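You operate a simulated robot arm through the tools that you are given. There is no shell and no other tool. Be economical: measure what you need, move in short steps, check, and stop when the job is done.

Carry out the task below with a simulated robot arm. There is one attempt and no reset: what you move stays moved.

TASK
Put things in order on the dining table. At the end: the white pod (marked "COFFEE") stands where the clear clip jar stood; the clear clip jar is on the cream coaster; the grey scouring stone is in the orange bowl; the green apple stands where the white pod stood; whatever was shut is shut again. Leave all else as you found it, and nothing knocked over.

Only the result counts: the job must be done as asked and must still hold three seconds after the hand-in. Knocking over, shifting, dropping, spilling or breaking anything else fails it.

THE ROBOT
A 7-joint arm with a two-finger parallel gripper, fixed in place. Base frame: the origin is at the foot of the arm, x ahead of it, y to its left, z up; the work surface is at about z = 0. Units: mm, degrees, N and s.
With the tool pointing down near the work surface it reaches from about 240 to 620 mm from the base axis. Its first joint turns from -66.0 to 66.0 degrees. Payload 2.6 kg.
The TCP is the grasp point between the finger pads, 30 mm short of the fingertips. In the tool frame z runs along the fingers and y along their closing line. The gripper opens to 94 mm. The fingers are 28 mm wide and 10 mm thick; the gripper's body (50 by 96 mm) begins 55 mm behind the TCP.
Orientation is told as [roll, pitch, yaw] about the base's x, y, z axes, in that order, counted from this pose: with the fingers straight down and closing along the base's y, the tool's x points along the base's -x, its y along +y and its z along -z.

THE INTERFACE
- The arm moves only by the tool drive_tool. Its argument "rows" is a list of rows, each a list of 7 numbers: the turn, a rotation vector about the base's x, y, z in degrees, then the shift along the base's x, y, z in mm, then the gripper command, from -1 (shut) to 1 (fully open), values between in proportion. In form: [[rx, ry, rz, tx, ty, tz, gripper], ...]. A call has 1 to 8 rows; each row shifts and turns the commanded pose from where the row before left it. Each row takes 0.2 s and may step no farther than 50 mm and 8.6 degrees from the row before; otherwise, or with a gripper value out of range, the whole call is refused. Where a pose cannot be reached the arm comes as near as it can. A force on the tool above 40 N (or 10 N above the force at the start of the call, whichever is more), or a blocked arm, ends the call early, and 0.2 s more pass. Each finger travels about 72 mm/s and halts on what it meets, pressing with about 31 N; the grip force reading is that of the motor and also rises with nothing between the fingers. The clock runs only during rows and for 0.2 s after the last one: add rows that do not move to give the fingers time. It gives the time, the measured TCP pose, the force on the tool (base axes), the opening and the grip force at its end, in the units of the frame above (readings bear some noise).
- Cameras (640 x 400 px; columns grow to the right, rows downward): "scene" is fixed at [45.4, 445.5, 550.6]; the picture's right is [-0.64, -0.76, 0.00], its down [-0.53, 0.44, -0.73] and it looks along [0.56, -0.47, -0.69] (base axes); focal length 227 px, centre (320, 200). "wrist" rides on the gripper at [76, 14, -103] in the tool frame; the picture's right is [-0.18, 0.98, 0.00], its down [-0.75, -0.14, -0.64] and it looks along [-0.63, -0.12, 0.77] (tool axes); focal length 243 px, centre (320, 200). There is no depth. A picture from a camera that has moved, and an enlarged one, comes with that camera's place and axes in the base frame and with its lens.
- camera(camera): a new picture of that camera. It takes no simulated time.
- zoom(camera, box): a new picture of the part [left, top, right, bottom] of that camera's present view, enlarged. It takes no simulated time.
- sign_off(): hands the job in; it is judged then, once.

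Go step by step. Nothing tells you positions but the pictures and the camera data: compare them with the known pose of the tool, close in by small moves and look again before you grip or let go. The budget is 120 turns and 64 pictures, counting those below and the enlarged ones. Unless the task says otherwise, let go and move clear before handing in, and close with one line.

The tools are called after "Request:" as name(argument=value, ...) on one line, values as JSON. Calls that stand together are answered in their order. drive_tool: Moves the arm, as the interface text tells. Its arguments: {"type":"object","properties":{"rows":{"type":"array"}},"required":["rows"]} The other tools are called the same way: camera (camera) takes a picture; zoom (camera, box) takes an enlarged picture of a part of a camera's view; sign_off () hands the job in.

At the start:

```text
clock: 0.0
eef_pos: [419.8, 32.7, 347.6]
ee_rot: [0.0, 0.0, 0.1]
wrist_force: [-0.1, 0.4, -0.8]
opening: 93.9
grip_force: 0.1
```

scene: 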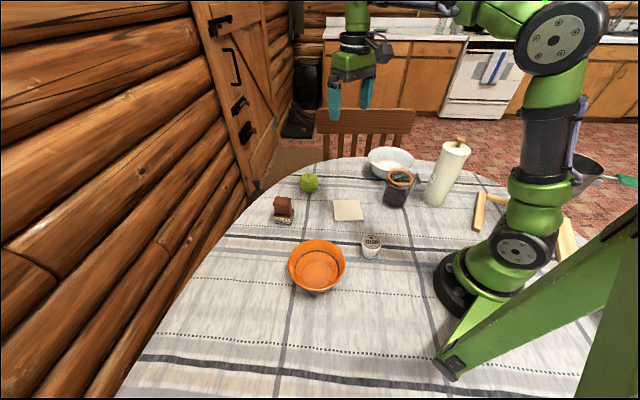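
wrist: 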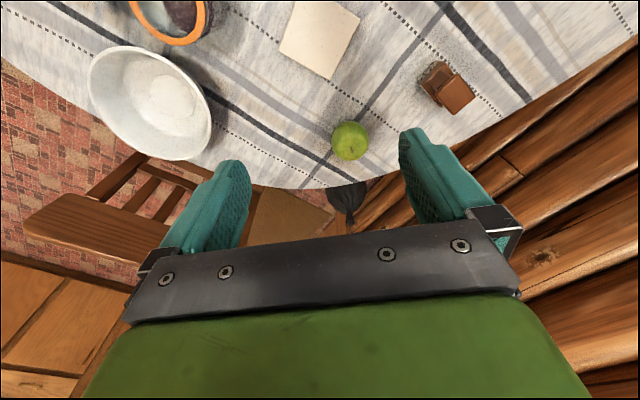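

I see the apple, a brown/grey stone-like object, cream coaster, clip jar, bowl, pod and a paper towel roll. I'll zoom in for details before measuring.

Request:
zoom(camera="scene", box=[260, 140, 420, 240])

Request:
zoom(camera="scene", box=[260, 200, 420, 300])

Request:
zoom(camera="scene", box=[350, 130, 510, 230])

```text
4.00 times, centred on (340, 190) of scene
camera zoom: at [45.4, 445.5, 550.6], right [-0.64, -0.76, 0.0], down [-0.53, 0.44, -0.73], along [0.56, -0.47, -0.69], focal length 909 px, centre (240, 240)
```

zoom: 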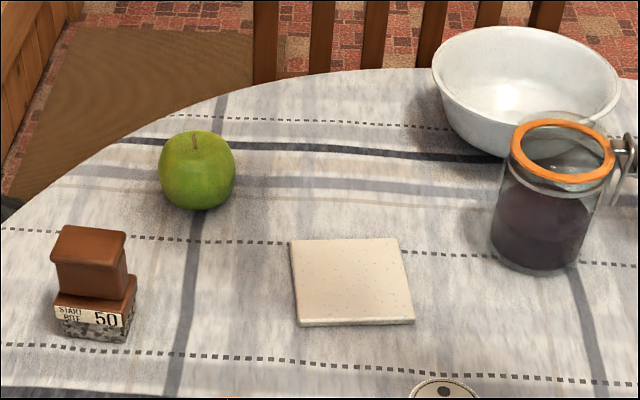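

```text
4.00 times, centred on (340, 250) of scene
camera zoom: at [45.4, 445.5, 550.6], right [-0.64, -0.76, 0.0], down [-0.53, 0.44, -0.73], along [0.56, -0.47, -0.69], focal length 909 px, centre (240, 0)
```

zoom: 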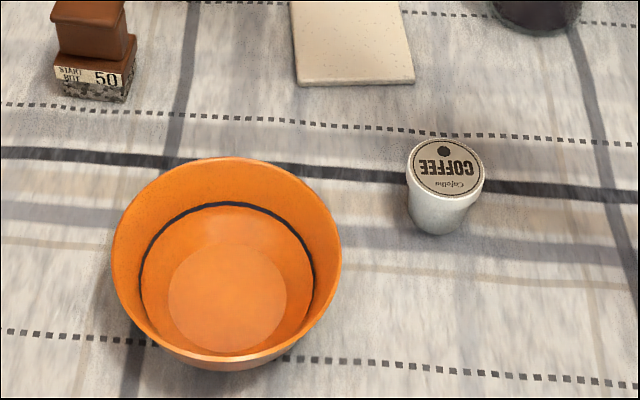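

```text
4.00 times, centred on (430, 180) of scene
camera zoom: at [45.4, 445.5, 550.6], right [-0.64, -0.76, 0.0], down [-0.53, 0.44, -0.73], along [0.56, -0.47, -0.69], focal length 909 px, centre (-120, 280)
```

zoom: 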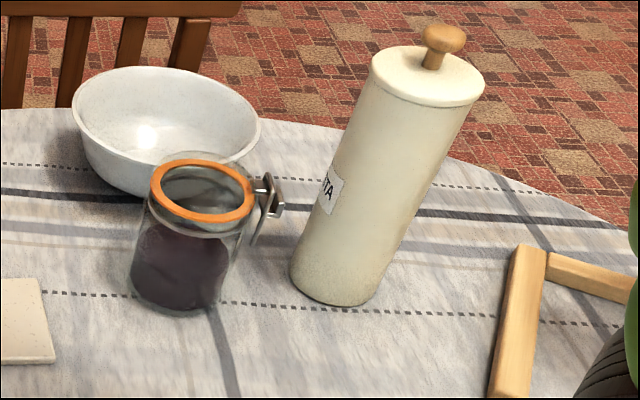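

The brown block labelled "50" seems to sit on something grey. I'll move the wrist camera nearer to look at it.

Request:
drive_tool(rows=[[0, 0, 0, -18, 38, -16, 1], [0, 0, 0, -18, 38, -16, 1], [0, 0, 0, -18, 38, -16, 1], [0, 0, 0, -18, 38, -16, 1], [0, 0, 0, -18, 38, -16, 1], [0, 0, 0, 0, 0, 0, 1]])

Request:
camera(camera="wrist")

```text
clock: 1.4
eef_pos: [331.6, 224.2, 268.4]
ee_rot: [0.0, 0.0, 0.0]
wrist_force: [0.2, -0.1, 0.1]
opening: 93.9
grip_force: 0.1
```

```text
58 pictures are left
camera wrist: at [254.8, 237.4, 371.3], right [0.18, 0.98, 0.0], down [0.75, -0.14, 0.64], along [0.63, -0.12, -0.77], focal length 243 px, centre (320, 200)
```

wrist: 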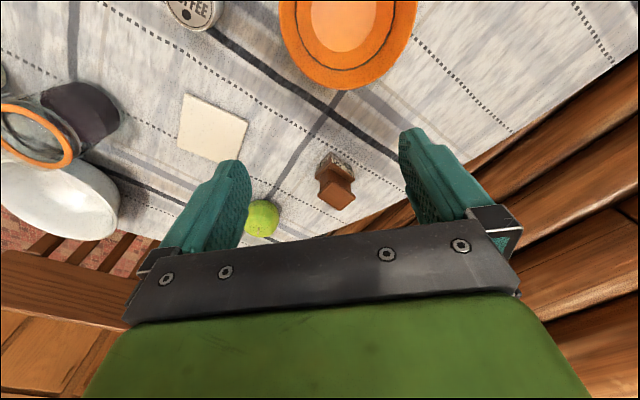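

The wrist view is upside down, with far things low in the frame. I'll zoom in on the block.

Request:
zoom(camera="wrist", box=[288, 130, 384, 230])

Request:
zoom(camera="scene", box=[264, 190, 304, 230])

```text
4.00 times, centred on (336, 180) of wrist
camera zoom: at [254.8, 237.4, 371.3], right [0.18, 0.98, 0.0], down [0.75, -0.14, 0.64], along [0.63, -0.12, -0.77], focal length 970 px, centre (256, 280)
```

zoom: 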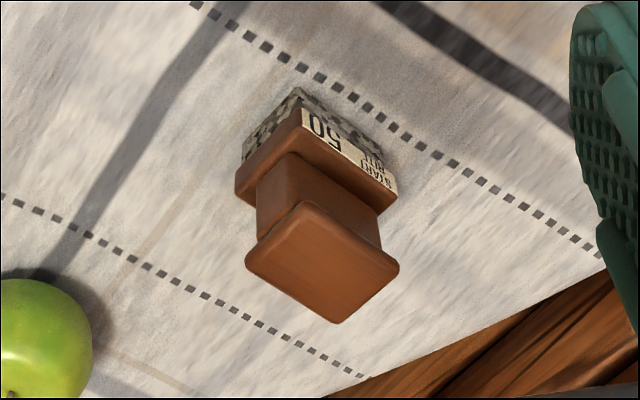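

```text
10.00 times, centred on (284, 210) of scene
camera zoom: at [45.3, 445.5, 550.6], right [-0.64, -0.76, 0.0], down [-0.53, 0.44, -0.73], along [0.56, -0.47, -0.69], focal length 2272 px, centre (680, 100)
```

zoom: 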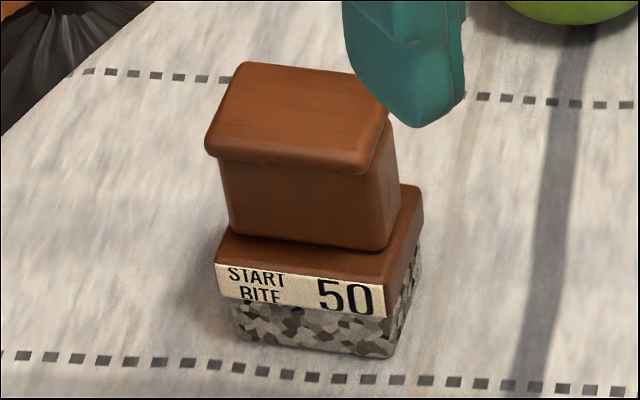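

The block looks like an abrasive block, grit 50, with a wooden handle and a grey granular base, so it's probably the scouring stone. I'll check the rest of the table for a better candidate.

Request:
zoom(camera="scene", box=[460, 120, 640, 280])

Request:
zoom(camera="scene", box=[360, 140, 420, 215])

Request:
zoom(camera="wrist", box=[0, 50, 160, 250])

```text
2.50 times, centred on (550, 200) of scene
camera zoom: at [45.3, 445.5, 550.6], right [-0.64, -0.76, 0.0], down [-0.53, 0.44, -0.73], along [0.56, -0.47, -0.69], focal length 568 px, centre (-255, 200)
```

zoom: 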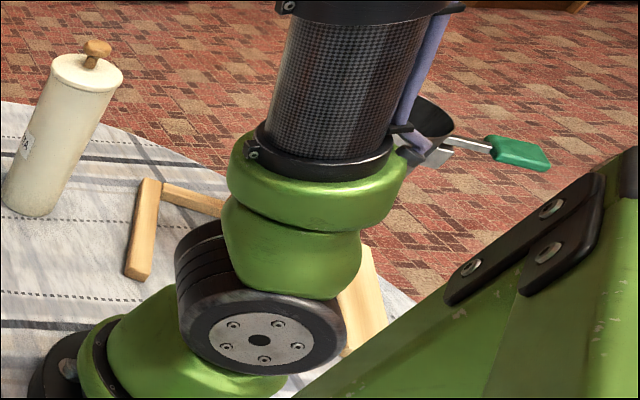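

```text
5.33 times, centred on (390, 178) of scene
camera zoom: at [45.3, 445.5, 550.6], right [-0.64, -0.76, 0.0], down [-0.53, 0.44, -0.73], along [0.56, -0.47, -0.69], focal length 1212 px, centre (-53, 320)
```

zoom: 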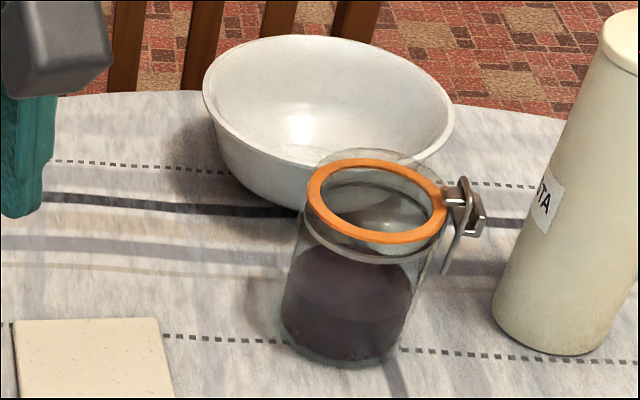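

```text
2.00 times, centred on (80, 150) of wrist
camera zoom: at [254.8, 237.4, 371.3], right [0.18, 0.98, 0.0], down [0.75, -0.14, 0.64], along [0.63, -0.12, -0.77], focal length 485 px, centre (800, 300)
```

zoom: 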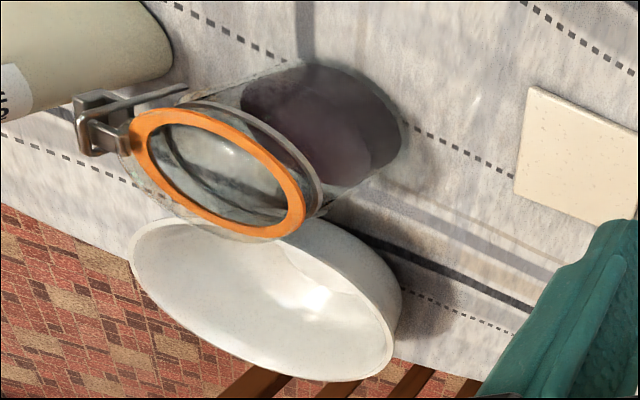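

I found nothing else that fits, so the "50" block is the stone. The jar goes first (about x=315, y=-121), and I'll move the wrist camera above it.

Request:
drive_tool(rows=[[0, 0, 0, -3, -47, -2, 1], [0, 0, 0, -3, -47, -2, 1], [0, 0, 0, -3, -47, -2, 1], [0, 0, 0, -3, -47, -2, 1], [0, 0, 0, -3, -47, -2, 1], [0, 0, 0, -3, -47, -2, 1], [0, 0, 0, -3, -47, -2, 1], [0, 0, 0, 0, 0, 0, 1]])

Request:
camera(camera="wrist")

```text
clock: 3.2
eef_pos: [308.9, -107.1, 254.9]
ee_rot: [0.0, 0.1, 0.0]
wrist_force: [1.3, 0.1, 0.0]
opening: 93.9
grip_force: 0.0
```

```text
52 pictures are left
camera wrist: at [233.5, -93.2, 357.4], right [0.18, 0.98, 0.0], down [0.75, -0.14, 0.64], along [0.63, -0.12, -0.77], focal length 243 px, centre (320, 200)
```

wrist: 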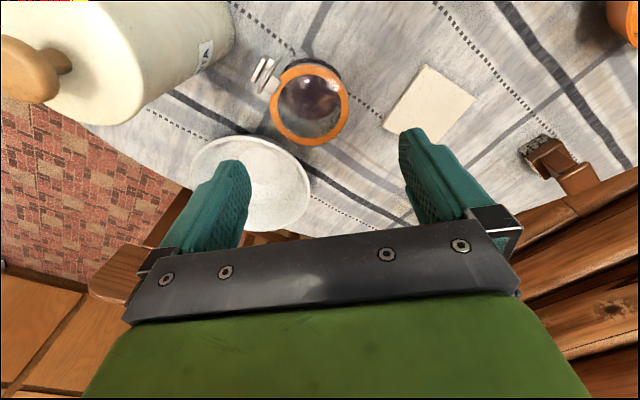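

The ring centre triangulates to about (314,-120) at z≈100. The clip points toward the canister and the white bowl is close by, so I'll yaw about 10° to keep the fingers clear of both, then come down partway and look.

Request:
drive_tool(rows=[[0, 0, 5, 2, -6, -20, 1], [0, 0, 5, 3, -7, -30, 1], [0, 0, 0, 0, 0, -30, 1], [0, 0, 0, 0, 0, -25, 1], [0, 0, 0, 0, 0, 0, 1]])

Request:
camera(camera="wrist")

Request:
camera(camera="scene")

```text
clock: 4.4
eef_pos: [315.9, -118.1, 148.4]
ee_rot: [0.0, 0.0, 10.0]
wrist_force: [0.1, 0.8, 0.1]
opening: 94.1
grip_force: 0.0
```

```text
51 pictures are left
camera wrist: at [238.0, -117.9, 251.2], right [0.01, 1.0, 0.0], down [0.77, -0.01, 0.64], along [0.64, -0.01, -0.77], focal length 243 px, centre (320, 200)
```

wrist: 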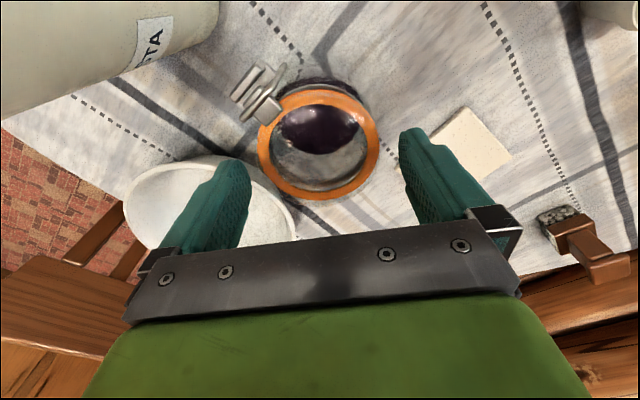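

```text
50 pictures are left
```

scene: 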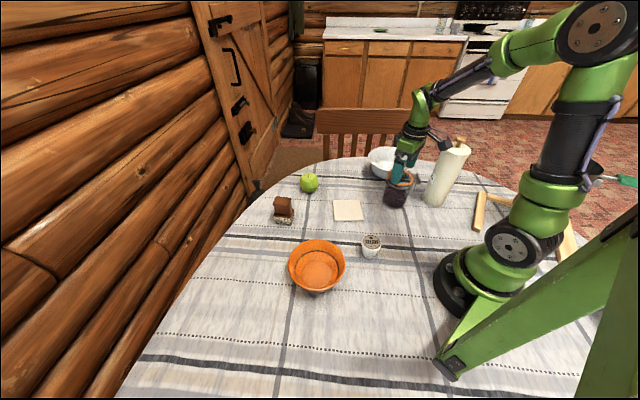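

The jar centre refines to about (312,-120) with the top near z=105, and the fingers clear the clip and the bowl. I'll centre on it and go down to grip height.

Request:
drive_tool(rows=[[0, 0, 0, -3, -1.5, -15, 1], [0, 0, 0, 0, 0, -20, 1], [0, 0, 0, 0, 0, -15, 1], [0, 0, 0, 0, 0, 0, 1]])

Request:
camera(camera="wrist")

Request:
zoom(camera="scene", box=[350, 130, 470, 220])

```text
clock: 5.4
eef_pos: [312.9, -121.8, 98.4]
ee_rot: [0.1, 0.1, 10.0]
wrist_force: [-0.3, 0.4, -0.3]
opening: 93.9
grip_force: 0.0
```

```text
49 pictures are left
camera wrist: at [234.8, -119.3, 201.8], right [0.01, 1.0, 0.0], down [0.77, -0.01, 0.64], along [0.64, -0.01, -0.77], focal length 243 px, centre (320, 200)
```

wrist: 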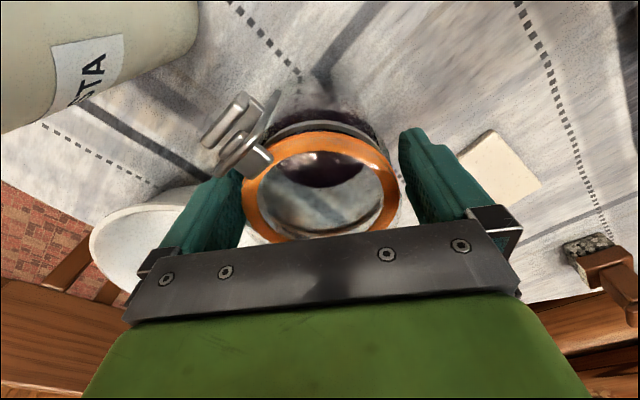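

```text
4.44 times, centred on (410, 175) of scene
camera zoom: at [45.4, 445.5, 550.6], right [-0.64, -0.76, 0.0], down [-0.53, 0.44, -0.73], along [0.56, -0.47, -0.69], focal length 1010 px, centre (-80, 311)
```

zoom: 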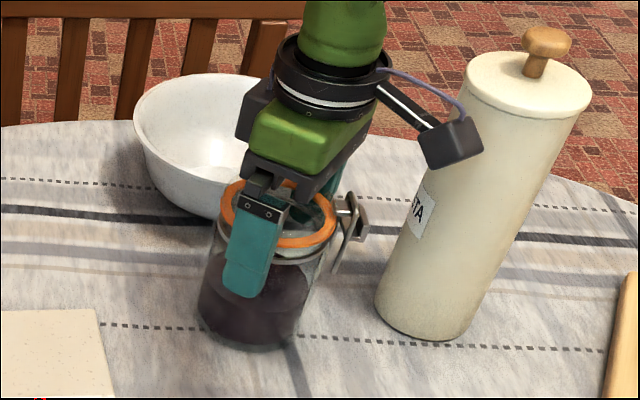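

The jar is centred between the fingers, with the lid passing freely. I'll go down to z≈66 and close.

Request:
drive_tool(rows=[[0, 0, 0, 0, 0, -12, 1], [0, 0, 0, 0, 0, -12, 1], [0, 0, 0, 0, 0, -8, 1], [0, 0, 0, 0, 0, 0, 0.85], [0, 0, 0, 0, 0, 0, 0.7], [0, 0, 0, 0, 0, 0, 0.5], [0, 0, 0, 0, 0, 0, 0.5]])

Request:
camera(camera="wrist")

```text
clock: 7.0
eef_pos: [311.6, -121.7, 67.9]
ee_rot: [0.0, 0.0, 10.0]
wrist_force: [1.6, -1.8, -0.9]
opening: 85.7
grip_force: 31.5
```

```text
47 pictures are left
camera wrist: at [234.3, -120.0, 170.4], right [0.01, 1.0, 0.0], down [0.77, -0.01, 0.64], along [0.64, -0.01, -0.77], focal length 243 px, centre (320, 200)
```

wrist: 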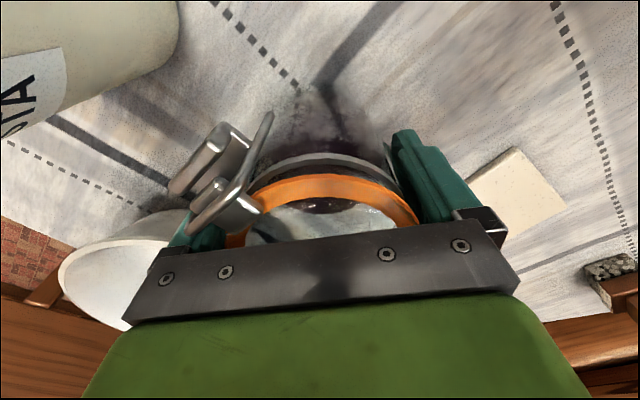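

The grip is firm at 85.7 mm, and the jar's old spot is about (312,-121.5). I'll lift it straight up.

Request:
drive_tool(rows=[[0, 0, 0, 0, 0, 5, 0.4], [0, 0, 0, 0, 0, 15, 0.4], [0, 0, 0, 0, 0, 20, 0.4], [0, 0, 0, 0, 0, 20, 0.4], [0, 0, 0, 0, 0, 0, 0.4]])

Request:
zoom(camera="scene", box=[310, 130, 470, 230])

```text
clock: 8.2
eef_pos: [311.7, -121.1, 127.8]
ee_rot: [-0.1, 0.0, 10.1]
wrist_force: [-0.2, 0.6, -3.9]
opening: 85.9
grip_force: 30.9
```

```text
4.00 times, centred on (390, 180) of scene
camera zoom: at [45.4, 445.5, 550.6], right [-0.64, -0.76, 0.0], down [-0.53, 0.44, -0.73], along [0.56, -0.47, -0.69], focal length 909 px, centre (40, 280)
```

zoom: 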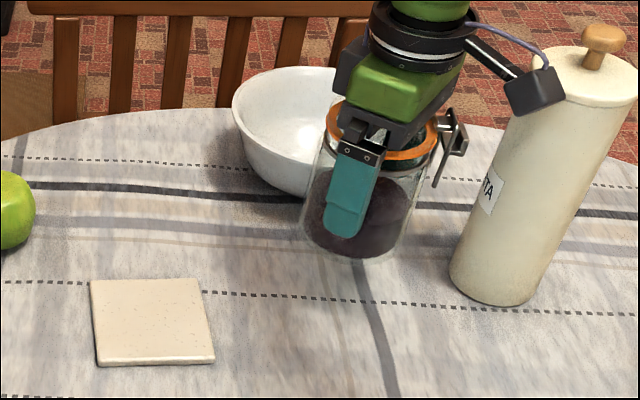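

The jar is up. I'll stop short of the coaster and look from there to pin its centre.

Request:
drive_tool(rows=[[0, 0, 0, 10, 10, 15, 0.4], [0, 0, 0, 20, 15, 10, 0.4], [0, 0, 0, 20, 18, 0, 0.4], [0, 0, 0, 20, 18, 0, 0.4], [0, 0, 0, 0, 0, 0, 0.4]])

Request:
camera(camera="wrist")

```text
clock: 9.4
eef_pos: [381.6, -59.3, 152.9]
ee_rot: [0.0, 0.0, 10.0]
wrist_force: [-0.2, 0.1, -5.2]
opening: 85.8
grip_force: 30.9
```

```text
45 pictures are left
camera wrist: at [305.0, -58.2, 255.5], right [0.01, 1.0, 0.0], down [0.77, -0.01, 0.64], along [0.64, -0.01, -0.77], focal length 243 px, centre (320, 200)
```

wrist: 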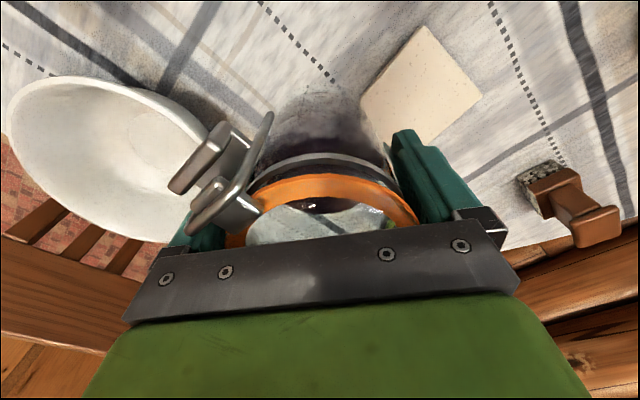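

The coaster's centre comes to about (388,36). I'll move the jar above it, partway down, and check from both cameras.

Request:
drive_tool(rows=[[0, 0, 0, 2, 30, 0, 0.4], [0, 0, 0, 2, 35, 0, 0.4], [0, 0, 0, 2, 30, -10, 0.4], [0, 0, 0, 0, 0, -25, 0.4], [0, 0, 0, 0, 0, -20, 0.4], [0, 0, 0, 0, 0, 0, 0.4]])

Request:
camera(camera="wrist")

Request:
zoom(camera="scene", box=[300, 150, 404, 215])

```text
clock: 10.8
eef_pos: [387.5, 35.4, 99.4]
ee_rot: [-0.1, 0.0, 10.1]
wrist_force: [0.5, -0.3, -4.6]
opening: 85.7
grip_force: 31.3
```

```text
44 pictures are left
camera wrist: at [310.4, 36.4, 200.5], right [0.01, 1.0, 0.0], down [0.77, -0.01, 0.64], along [0.64, -0.01, -0.77], focal length 243 px, centre (320, 200)
```

wrist: 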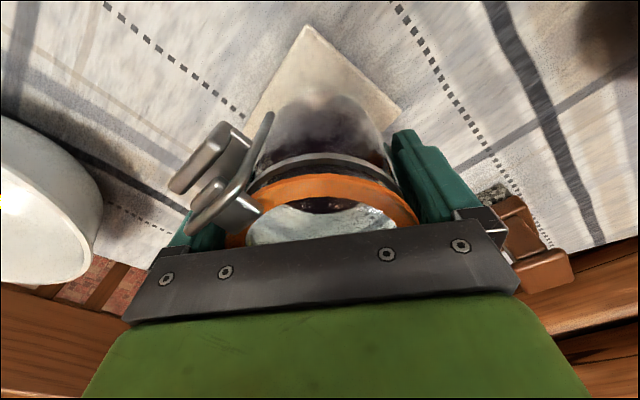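

```text
6.15 times, centred on (352, 182) of scene
camera zoom: at [45.4, 445.5, 550.6], right [-0.64, -0.76, 0.0], down [-0.53, 0.44, -0.73], along [0.56, -0.47, -0.69], focal length 1398 px, centre (123, 308)
```

zoom: 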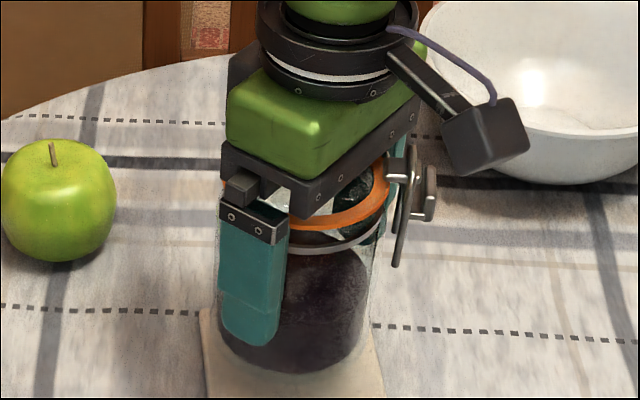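

The coaster centre comes out at (387,37), so the jar is well placed. I'll lower it gently onto the coaster.

Request:
drive_tool(rows=[[0, 0, 0, -0.5, 1.5, -10, 0.4], [0, 0, 0, 0, 0, -8, 0.4], [0, 0, 0, 0, 0, -3, 0.4], [0, 0, 0, 0, 0, 0, 0.4]])

Request:
zoom(camera="scene", box=[310, 170, 390, 225])

```text
clock: 11.8
eef_pos: [387.1, 35.9, 76.9]
ee_rot: [0.0, 0.0, 10.0]
wrist_force: [-1.9, -0.1, 1.7]
opening: 85.9
grip_force: 31.2
```

```text
7.27 times, centred on (350, 198) of scene
camera zoom: at [45.4, 445.5, 550.6], right [-0.64, -0.76, 0.0], down [-0.53, 0.44, -0.73], along [0.56, -0.47, -0.69], focal length 1652 px, centre (102, 218)
```

zoom: 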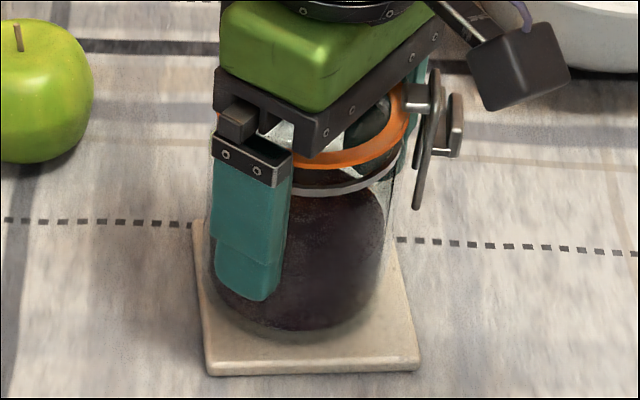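

The force shows contact with the coaster, and the jar sits centred on it. I'll release and rise straight up.

Request:
drive_tool(rows=[[0, 0, 0, 0, 0, 0, 0.8], [0, 0, 0, 0, 0, 0, 0.9], [0, 0, 0, 0, 0, 0, 1], [0, 0, 0, 0, 0, 0, 1], [0, 0, 0, 0, 0, 10, 1], [0, 0, 0, 0, 0, 15, 1], [0, 0, 0, 0, 0, 30, 1], [0, 0, 0, 0, 0, 40, 1]])

Request:
camera(camera="wrist")

```text
clock: 13.6
eef_pos: [388.4, 37.3, 172.1]
ee_rot: [0.0, 0.0, 10.0]
wrist_force: [0.2, -1.0, 0.0]
opening: 94.2
grip_force: 0.1
```

```text
41 pictures are left
camera wrist: at [310.1, 38.4, 275.0], right [0.01, 1.0, 0.0], down [0.77, -0.01, 0.64], along [0.64, -0.01, -0.77], focal length 243 px, centre (320, 200)
```

wrist: 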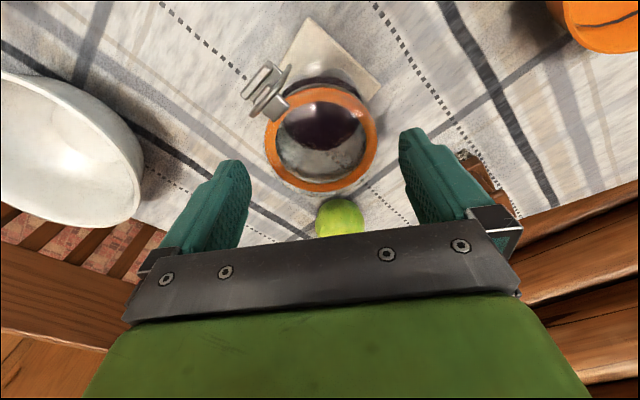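

The jar stands on the coaster. Next I'll fly over the pod at about (234,106).

Request:
drive_tool(rows=[[0, 0, -5, -35, 17, 10, 1], [0, 0, -5, -35, 17, 10, 1], [0, 0, 0, -35, 17, 0, 1], [0, 0, 0, -30, 17, 0, 1], [0, 0, 0, 0, 0, 0, 1]])

Request:
camera(camera="wrist")

```text
clock: 14.8
eef_pos: [250.7, 105.0, 192.0]
ee_rot: [0.0, 0.1, 0.0]
wrist_force: [-0.2, 0.6, 0.3]
opening: 94.0
grip_force: 0.1
```

```text
40 pictures are left
camera wrist: at [175.6, 119.8, 294.7], right [0.18, 0.98, 0.0], down [0.75, -0.14, 0.64], along [0.63, -0.12, -0.77], focal length 243 px, centre (320, 200)
```

wrist: 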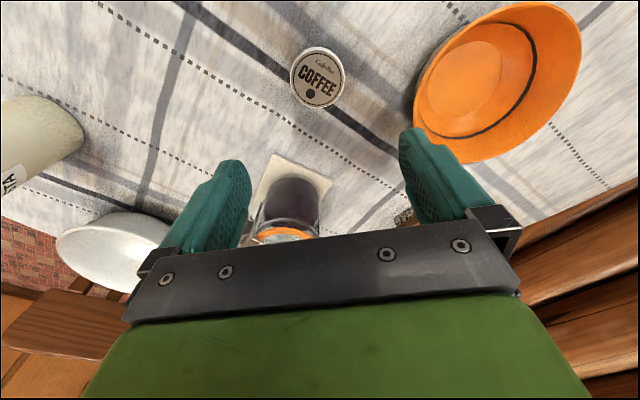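

The pod centre is about (233,106.5), with room around it. I'll come down with the gripper partly closed, to about z=75, and check.

Request:
drive_tool(rows=[[0, 0, 0, -9, 1, -40, 0.8], [0, 0, 0, -8.5, 0.5, -40, 0.7], [0, 0, 0, 0, 0, -35, 0.7], [0, 0, 0, 0, 0, 0, 0.7]])

Request:
camera(camera="wrist")

Request:
zoom(camera="scene", box=[310, 190, 440, 275])

```text
clock: 15.8
eef_pos: [233.9, 106.3, 76.8]
ee_rot: [0.0, 0.0, 0.0]
wrist_force: [-0.3, 0.4, -0.1]
opening: 79.8
grip_force: 0.1
```

```text
39 pictures are left
camera wrist: at [158.7, 120.4, 179.0], right [0.18, 0.98, 0.0], down [0.75, -0.14, 0.64], along [0.63, -0.12, -0.77], focal length 243 px, centre (320, 200)
```

wrist: 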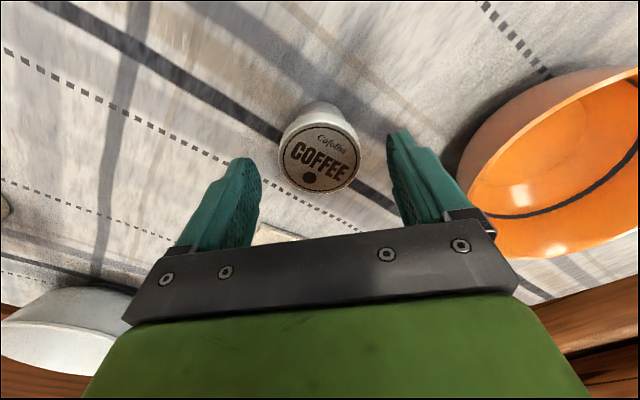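

```text
4.71 times, centred on (375, 232) of scene
camera zoom: at [45.4, 445.5, 550.6], right [-0.64, -0.76, 0.0], down [-0.53, 0.44, -0.73], along [0.56, -0.47, -0.69], focal length 1069 px, centre (61, 47)
```

zoom: 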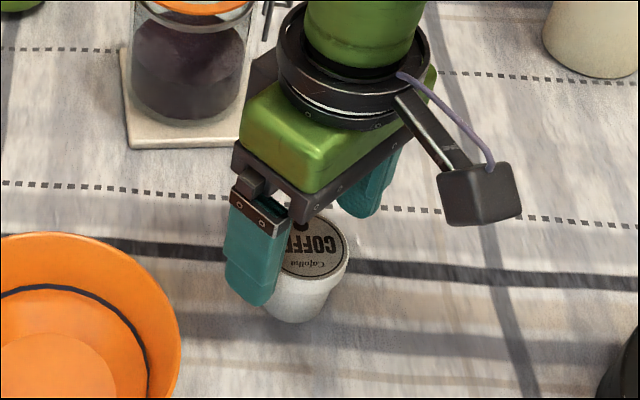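

It's aligned at (234.5,106). I'll go down to z≈35 and close.

Request:
drive_tool(rows=[[0, 0, 0, 0.5, 0, -20, 0.7], [0, 0, 0, 0, 0, -20, 0.7], [0, 0, 0, 0, 0, -2, 0.7], [0, 0, 0, 0, 0, 0, 0.45], [0, 0, 0, 0, 0, 0, 0.2], [0, 0, 0, 0, 0, 0, 0.0], [0, 0, 0, 0, 0, 0, 0.0]])

Request:
camera(camera="wrist")

```text
clock: 17.4
eef_pos: [235.4, 105.8, 35.0]
ee_rot: [0.0, 0.0, -0.1]
wrist_force: [0.9, -0.2, -0.2]
opening: 48.5
grip_force: 31.4
```

```text
37 pictures are left
camera wrist: at [159.1, 120.6, 137.0], right [0.18, 0.98, 0.0], down [0.75, -0.14, 0.64], along [0.63, -0.12, -0.77], focal length 243 px, centre (320, 200)
```

wrist: 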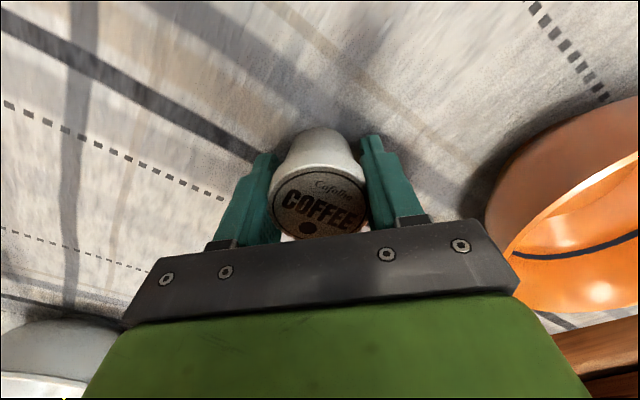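

The pod is gripped, and its old spot was (235,106). I'll lift it and carry it to the jar's old spot (312,-121.5).

Request:
drive_tool(rows=[[0, 0, 0, 0, 0, 10, 0], [0, 0, 0, 0, 0, 30, 0], [0, 0, 0, 0, 0, 35, 0], [0, 0, 0, 15.3, -45.4, 0, 0], [0, 0, 0, 15.3, -45.4, 0, 0], [0, 0, 0, 15.3, -45.4, 0, 0], [0, 0, 0, 15.3, -45.4, 0, 0], [0, 0, 0, 15.4, -45.4, 0, 0]])

Request:
zoom(camera="scene", box=[310, 130, 470, 230])

```text
clock: 19.2
eef_pos: [310.9, -120.5, 110.4]
ee_rot: [0.0, 0.0, 0.0]
wrist_force: [0.6, 0.5, -0.7]
opening: 48.3
grip_force: 31.2
```

```text
4.00 times, centred on (390, 180) of scene
camera zoom: at [45.3, 445.5, 550.6], right [-0.64, -0.76, 0.0], down [-0.53, 0.44, -0.73], along [0.56, -0.47, -0.69], focal length 909 px, centre (40, 280)
```

zoom: 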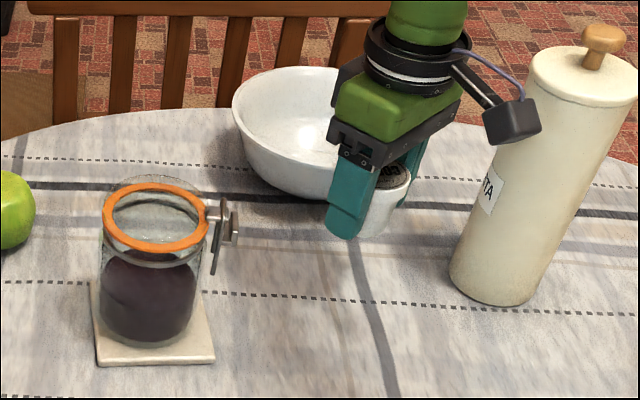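

The pod is above the jar's old spot. I'll lower it to the same grip height it was picked at.

Request:
drive_tool(rows=[[0, 0, 0, 0.5, -0.5, -25, 0], [0, 0, 0, 0, 0, -25, 0], [0, 0, 0, 0, 0, -15, 0], [0, 0, 0, 0, 0, -7, 0], [0, 0, 0, 0, 0, -2.5, 0], [0, 0, 0, 0, 0, 0, 0]])

Request:
zoom(camera="scene", box=[350, 160, 430, 220])

```text
clock: 20.6
eef_pos: [311.9, -120.5, 35.3]
ee_rot: [0.0, 0.0, 0.1]
wrist_force: [0.5, 0.1, -0.7]
opening: 48.7
grip_force: 31.0
```

```text
6.67 times, centred on (390, 190) of scene
camera zoom: at [45.4, 445.5, 550.6], right [-0.64, -0.76, 0.0], down [-0.53, 0.44, -0.73], along [0.56, -0.47, -0.69], focal length 1515 px, centre (-147, 267)
```

zoom: 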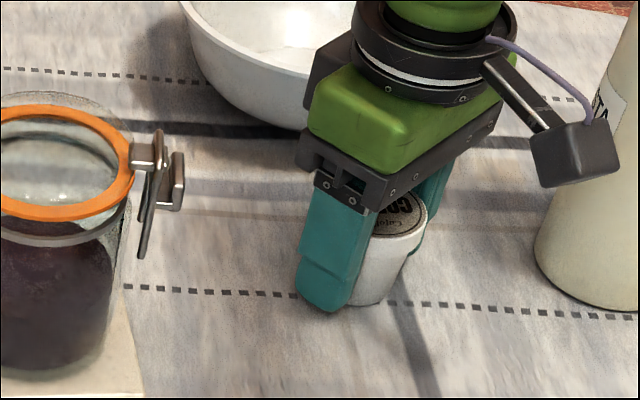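

It should be within a millimetre of the table. I'll ease down until the force shows contact.

Request:
drive_tool(rows=[[0, 0, 0, 0, 0, -0.7, 0], [0, 0, 0, 0, 0, 0, 0]])

```text
clock: 21.2
eef_pos: [311.9, -121.2, 34.2]
ee_rot: [0.0, 0.0, 0.0]
wrist_force: [0.3, 0.3, 1.0]
opening: 48.8
grip_force: 31.4
```

Contact is light, so I'll release and rise.

Request:
drive_tool(rows=[[0, 0, 0, 0, 0, 0, 0.2], [0, 0, 0, 0, 0, 0, 0.4], [0, 0, 0, 0, 0, 0, 0.5], [0, 0, 0, 0, 0, 15, 0.5], [0, 0, 0, 0, 0, 35, 0.5], [0, 0, 0, 0, 0, 45, 0.5], [0, 0, 0, 0, 0, 45, 0.5], [0, 0, 0, 0, 0, 0, 0.5]])

Request:
camera(camera="wrist")

```text
clock: 23.0
eef_pos: [311.2, -121.8, 175.2]
ee_rot: [0.0, 0.0, 0.1]
wrist_force: [-0.7, -0.5, 0.1]
opening: 70.6
grip_force: 0.1
```

```text
34 pictures are left
camera wrist: at [235.0, -108.0, 278.0], right [0.18, 0.98, 0.0], down [0.75, -0.14, 0.64], along [0.63, -0.12, -0.77], focal length 243 px, centre (320, 200)
```

wrist: 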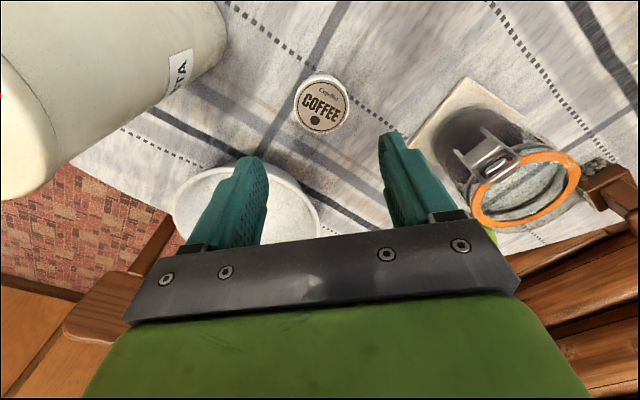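

The pod stands in place. Now I'll go to the apple, about (561,65).

Request:
drive_tool(rows=[[0, 0, 0, 32, 26.5, 5, 1], [0, 0, 0, 32, 26.5, 5, 1], [0, 0, 0, 32, 26.5, 5, 1], [0, 0, 0, 32, 26.5, 5, 1], [0, 0, 0, 32, 26.5, 5, 1], [0, 0, 0, 32, 26.5, 0, 1], [0, 0, 0, 32, 26.5, 0, 1], [0, 0, 0, 0, 0, 0, 1]])

Request:
camera(camera="wrist")

```text
clock: 24.8
eef_pos: [536.7, 64.7, 198.0]
ee_rot: [0.0, 0.0, 0.0]
wrist_force: [-1.0, -1.3, -0.5]
opening: 93.9
grip_force: 0.1
```

```text
33 pictures are left
camera wrist: at [460.3, 78.7, 301.7], right [0.18, 0.98, 0.0], down [0.75, -0.14, 0.64], along [0.63, -0.12, -0.77], focal length 243 px, centre (320, 200)
```

wrist: 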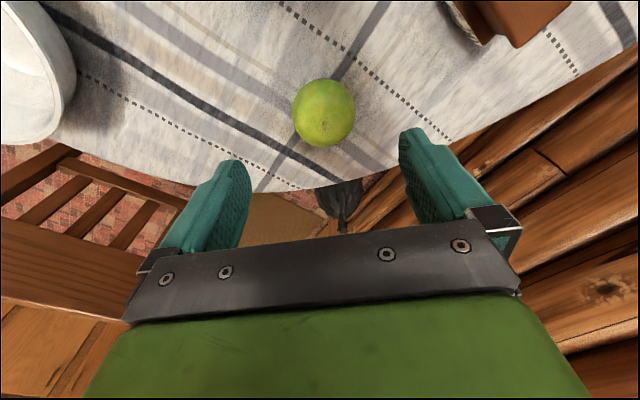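

The apple's centre is about (559,64) and its diameter about 71 mm. I'll come down over it.

Request:
drive_tool(rows=[[0, 0, 0, 11, 0, -35, 1], [0, 0, 0, 11, 0, -35, 1], [0, 0, 0, 0, 0, -25, 1], [0, 0, 0, 0, 0, 0, 1]])

Request:
camera(camera="wrist")

Request:
zoom(camera="scene", box=[250, 120, 370, 220])

```text
clock: 25.8
eef_pos: [558.2, 63.6, 105.6]
ee_rot: [0.1, 0.0, 0.1]
wrist_force: [0.2, 0.6, -0.1]
opening: 94.1
grip_force: 0.0
```

```text
32 pictures are left
camera wrist: at [482.6, 79.1, 207.5], right [0.18, 0.98, 0.0], down [0.75, -0.14, 0.64], along [0.63, -0.12, -0.77], focal length 243 px, centre (320, 200)
```

wrist: 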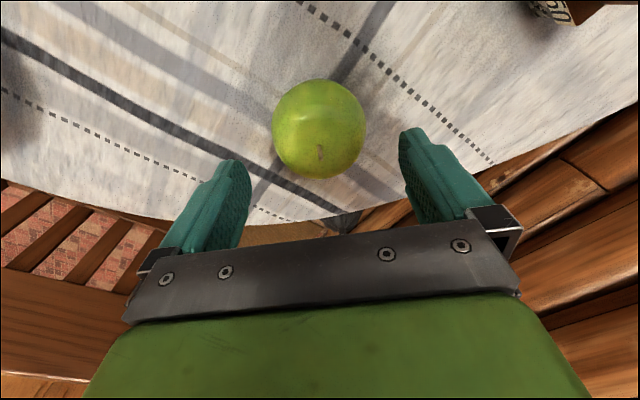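

```text
4.00 times, centred on (310, 170) of scene
camera zoom: at [45.4, 445.5, 550.6], right [-0.64, -0.76, 0.0], down [-0.53, 0.44, -0.73], along [0.56, -0.47, -0.69], focal length 909 px, centre (360, 320)
```

zoom: 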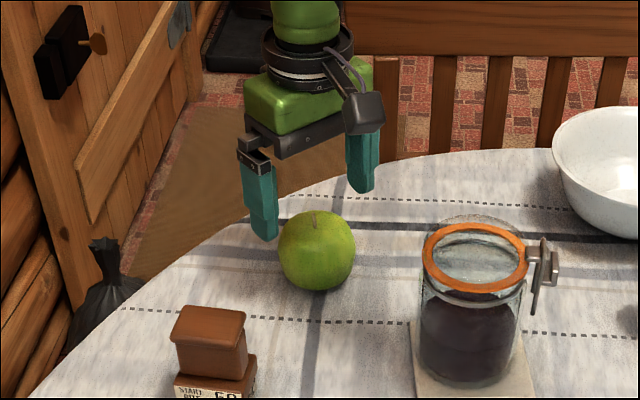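

It's well aligned, so I'll go down to z≈37 and close.

Request:
drive_tool(rows=[[0, 0, 0, -1, 1, -25, 1], [0, 0, 0, 0, 0, -25, 1], [0, 0, 0, 0, 0, -18, 1], [0, 0, 0, 0, 0, 0, 0.8], [0, 0, 0, 0, 0, 0, 0.6], [0, 0, 0, 0, 0, 0, 0.3], [0, 0, 0, 0, 0, 0, 0.3]])

Request:
camera(camera="wrist")

```text
clock: 27.4
eef_pos: [557.6, 66.1, 36.8]
ee_rot: [0.0, 0.0, 0.1]
wrist_force: [-0.7, -0.3, -0.6]
opening: 71.4
grip_force: 31.2
```

```text
30 pictures are left
camera wrist: at [481.4, 80.0, 139.1], right [0.18, 0.98, 0.0], down [0.75, -0.14, 0.64], along [0.63, -0.12, -0.77], focal length 243 px, centre (320, 200)
```

wrist: 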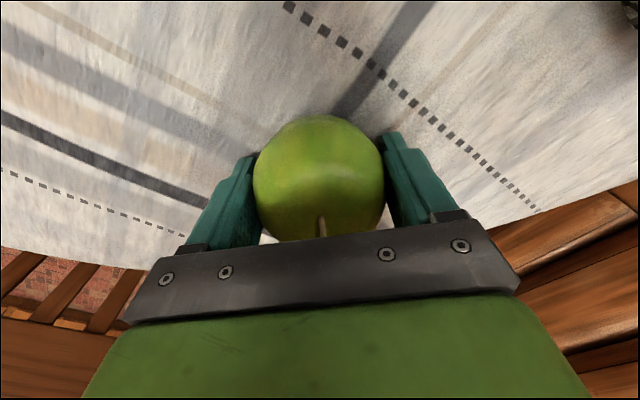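

The apple is held at 71.4 mm. I'll lift it high enough to clear the jar and carry it toward (235,106).

Request:
drive_tool(rows=[[0, 0, 0, 0, 0, 8, 0.3], [0, 0, 0, 0, 0, 30, 0.3], [0, 0, 0, 0, 0, 45, 0.3], [0, 0, 0, -10, 20, 40, 0.3], [0, 0, 0, -20, 20, 35, 0.3], [0, 0, 0, -40, 20, 0, 0.3], [0, 0, 0, -45, 0, 0, 0.3], [0, 0, 0, 0, 0, 0, 0.3]])

Request:
drive_tool(rows=[[0, 0, 0, -45, 0, 0, 0.3], [0, 0, 0, -45, 0, 0, 0.3], [0, 0, 0, -45, 0, 0, 0.3], [0, 0, 0, -43, -10, 0, 0.3], [0, 0, 0, -30, -10, -10, 0.3], [0, 0, 0, 0, 0, 0, 0.3]])

Request:
camera(camera="scene")

```text
clock: 29.2
eef_pos: [442.7, 126.4, 193.8]
ee_rot: [0.0, 0.0, 0.0]
wrist_force: [-0.1, -1.0, -1.5]
opening: 71.2
grip_force: 30.8
```

```text
clock: 30.6
eef_pos: [234.3, 106.0, 184.2]
ee_rot: [0.0, 0.0, 0.0]
wrist_force: [0.5, 0.0, -1.9]
opening: 71.1
grip_force: 30.8
```

```text
29 pictures are left
```

scene: 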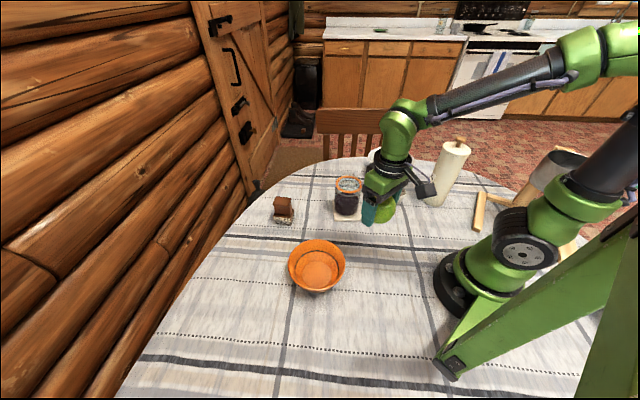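

The apple is above the pod's old spot. I'll lower it.

Request:
drive_tool(rows=[[0, 0, 0, 0.5, 0, -40, 0.3], [0, 0, 0, 0, 0, -40, 0.3], [0, 0, 0, 0, 0, -35, 0.3], [0, 0, 0, 0, 0, -20, 0.3], [0, 0, 0, 0, 0, -9, 0.3], [0, 0, 0, 0, 0, -2.5, 0.3], [0, 0, 0, 0, 0, 0, 0.3]])

Request:
zoom(camera="scene", box=[310, 190, 440, 275])

```text
clock: 32.2
eef_pos: [235.6, 104.2, 38.7]
ee_rot: [0.0, 0.0, 0.1]
wrist_force: [-0.1, 0.3, -2.0]
opening: 71.3
grip_force: 31.0
```

```text
4.71 times, centred on (375, 232) of scene
camera zoom: at [45.4, 445.5, 550.6], right [-0.64, -0.76, 0.0], down [-0.53, 0.44, -0.73], along [0.56, -0.47, -0.69], focal length 1069 px, centre (61, 47)
```

zoom: 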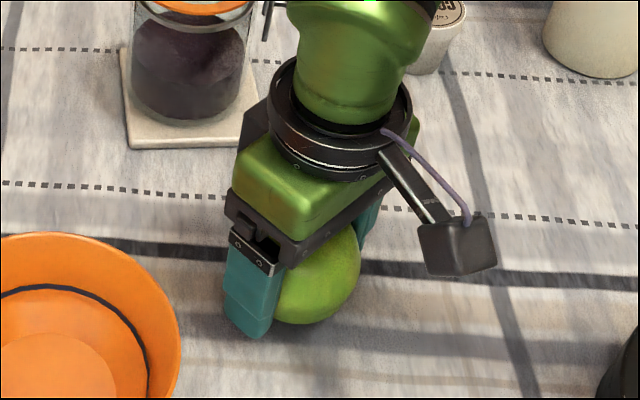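

Still about 1–2 mm up, so I'll ease down to contact.

Request:
drive_tool(rows=[[0, 0, 0, 0, 1, -1, 0.3], [0, 0, 0, 0, 0, -0.7, 0.3], [0, 0, 0, 0, 0, 0, 0.3]])

```text
clock: 33.0
eef_pos: [235.7, 106.1, 36.4]
ee_rot: [0.0, 0.0, -0.1]
wrist_force: [-1.8, -0.2, 7.3]
opening: 71.4
grip_force: 30.9
```

That's contact. I'll back off half a millimetre, release slowly and rise.

Request:
drive_tool(rows=[[0, 0, 0, 0, 0, 0.4, 0.3], [0, 0, 0, 0, 0, 0, 0.55], [0, 0, 0, 0, 0, 0, 0.65], [0, 0, 0, 0, 0, 0, 0.85], [0, 0, 0, 0, 0, 15, 0.85], [0, 0, 0, 0, 0, 35, 0.85], [0, 0, 0, 0, 0, 45, 0.85], [0, 0, 0, 0, 0, 45, 0.85]])

Request:
camera(camera="wrist")

```text
clock: 34.8
eef_pos: [234.6, 105.2, 176.3]
ee_rot: [0.0, -0.1, 0.1]
wrist_force: [0.1, -0.3, -0.2]
opening: 87.0
grip_force: 0.0
```

```text
27 pictures are left
camera wrist: at [158.1, 119.8, 279.3], right [0.18, 0.98, 0.0], down [0.75, -0.14, 0.64], along [0.63, -0.12, -0.77], focal length 243 px, centre (320, 200)
```

wrist: 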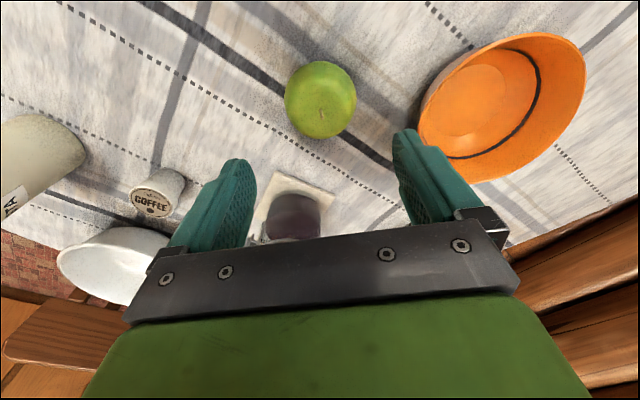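

The apple stands in place. Now I'll go to the stone, about (491,221).

Request:
drive_tool(rows=[[0, 0, 0, 38, 18, 4, 1], [0, 0, 0, 38, 18, 4, 1], [0, 0, 0, 38, 18, 4, 1], [0, 0, 0, 38, 18, 4, 1], [0, 0, 0, 38, 18, 4, 1], [0, 0, 0, 38, 18, 4, 1], [0, 0, 0, 0, 0, 0, 1]])

Request:
camera(camera="wrist")

```text
clock: 36.4
eef_pos: [463.2, 216.1, 201.3]
ee_rot: [0.1, 0.0, 0.0]
wrist_force: [0.1, -0.3, -0.1]
opening: 93.9
grip_force: 0.0
```

```text
26 pictures are left
camera wrist: at [388.1, 229.8, 303.3], right [0.18, 0.98, 0.0], down [0.75, -0.14, 0.64], along [0.63, -0.12, -0.77], focal length 243 px, centre (320, 200)
```

wrist: 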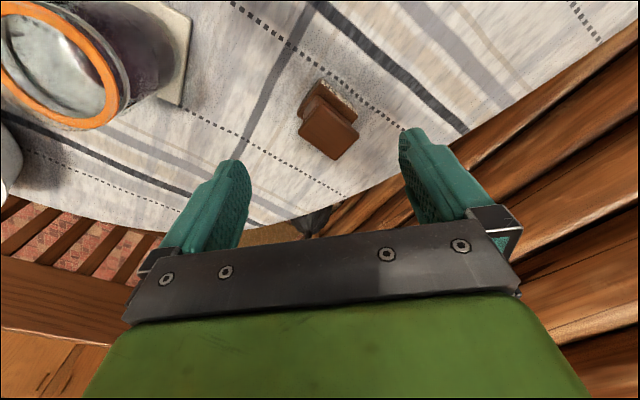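

Request:
zoom(camera="wrist", box=[272, 65, 384, 175])

Request:
zoom(camera="scene", box=[264, 190, 304, 230])

```text
3.64 times, centred on (328, 120) of wrist
camera zoom: at [388.1, 229.8, 303.3], right [0.18, 0.98, 0.0], down [0.75, -0.14, 0.64], along [0.63, -0.12, -0.77], focal length 882 px, centre (291, 491)
```

zoom: 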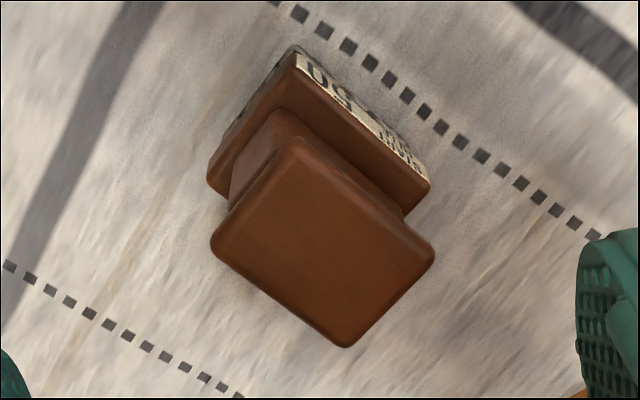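

```text
10.00 times, centred on (284, 210) of scene
camera zoom: at [45.4, 445.5, 550.6], right [-0.64, -0.76, 0.0], down [-0.53, 0.44, -0.73], along [0.56, -0.47, -0.69], focal length 2272 px, centre (680, 100)
```

zoom: 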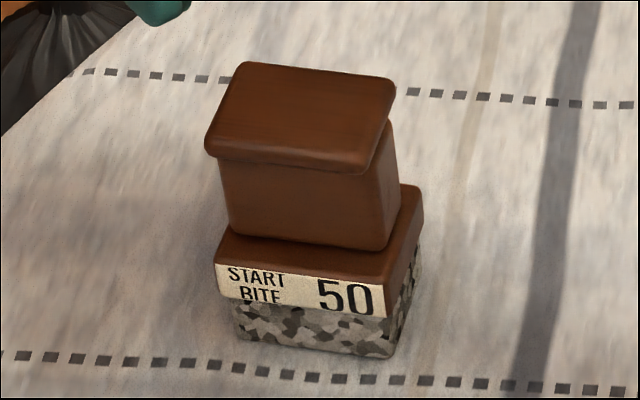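

The stone block is one piece: the handle top is about 36×47 mm and z≈83, centred near (489,219), with its long side at 40°. I'll yaw +40° to close across the 36 mm side and come down partway.

Request:
drive_tool(rows=[[0, 0, 8, 5, 1, 0, 1], [0, 0, 8, 5, 1, -10, 1], [0, 0, 8, 5, 1, -10, 1], [0, 0, 8, 5, 0, -10, 1], [0, 0, 8, 5, 0, -10, 1], [0, 0, 0, 0, 0, -15, 1], [0, 0, 0, 0, 0, 0, 1]])

Request:
camera(camera="wrist")

Request:
zoom(camera="scene", box=[240, 150, 340, 240])

```text
clock: 38.0
eef_pos: [486.8, 217.1, 145.7]
ee_rot: [0.0, 0.0, 40.0]
wrist_force: [0.5, 0.6, 0.2]
opening: 93.9
grip_force: 0.0
```

```text
23 pictures are left
camera wrist: at [420.3, 179.4, 247.9], right [-0.49, 0.87, 0.0], down [0.67, 0.38, 0.64], along [0.56, 0.32, -0.77], focal length 243 px, centre (320, 200)
```

wrist: 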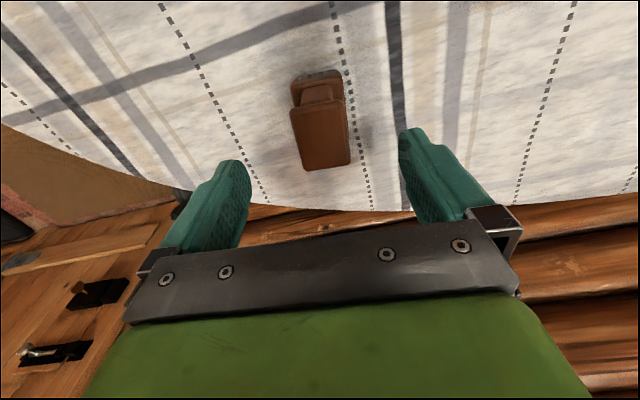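

```text
4.44 times, centred on (290, 195) of scene
camera zoom: at [45.4, 445.5, 550.6], right [-0.64, -0.76, 0.0], down [-0.53, 0.44, -0.73], along [0.56, -0.47, -0.69], focal length 1010 px, centre (453, 222)
```

zoom: 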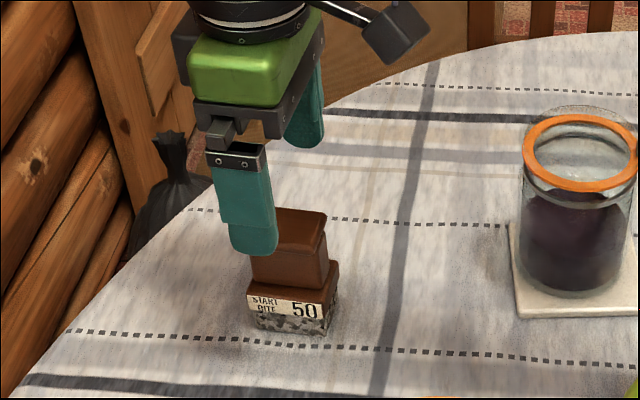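

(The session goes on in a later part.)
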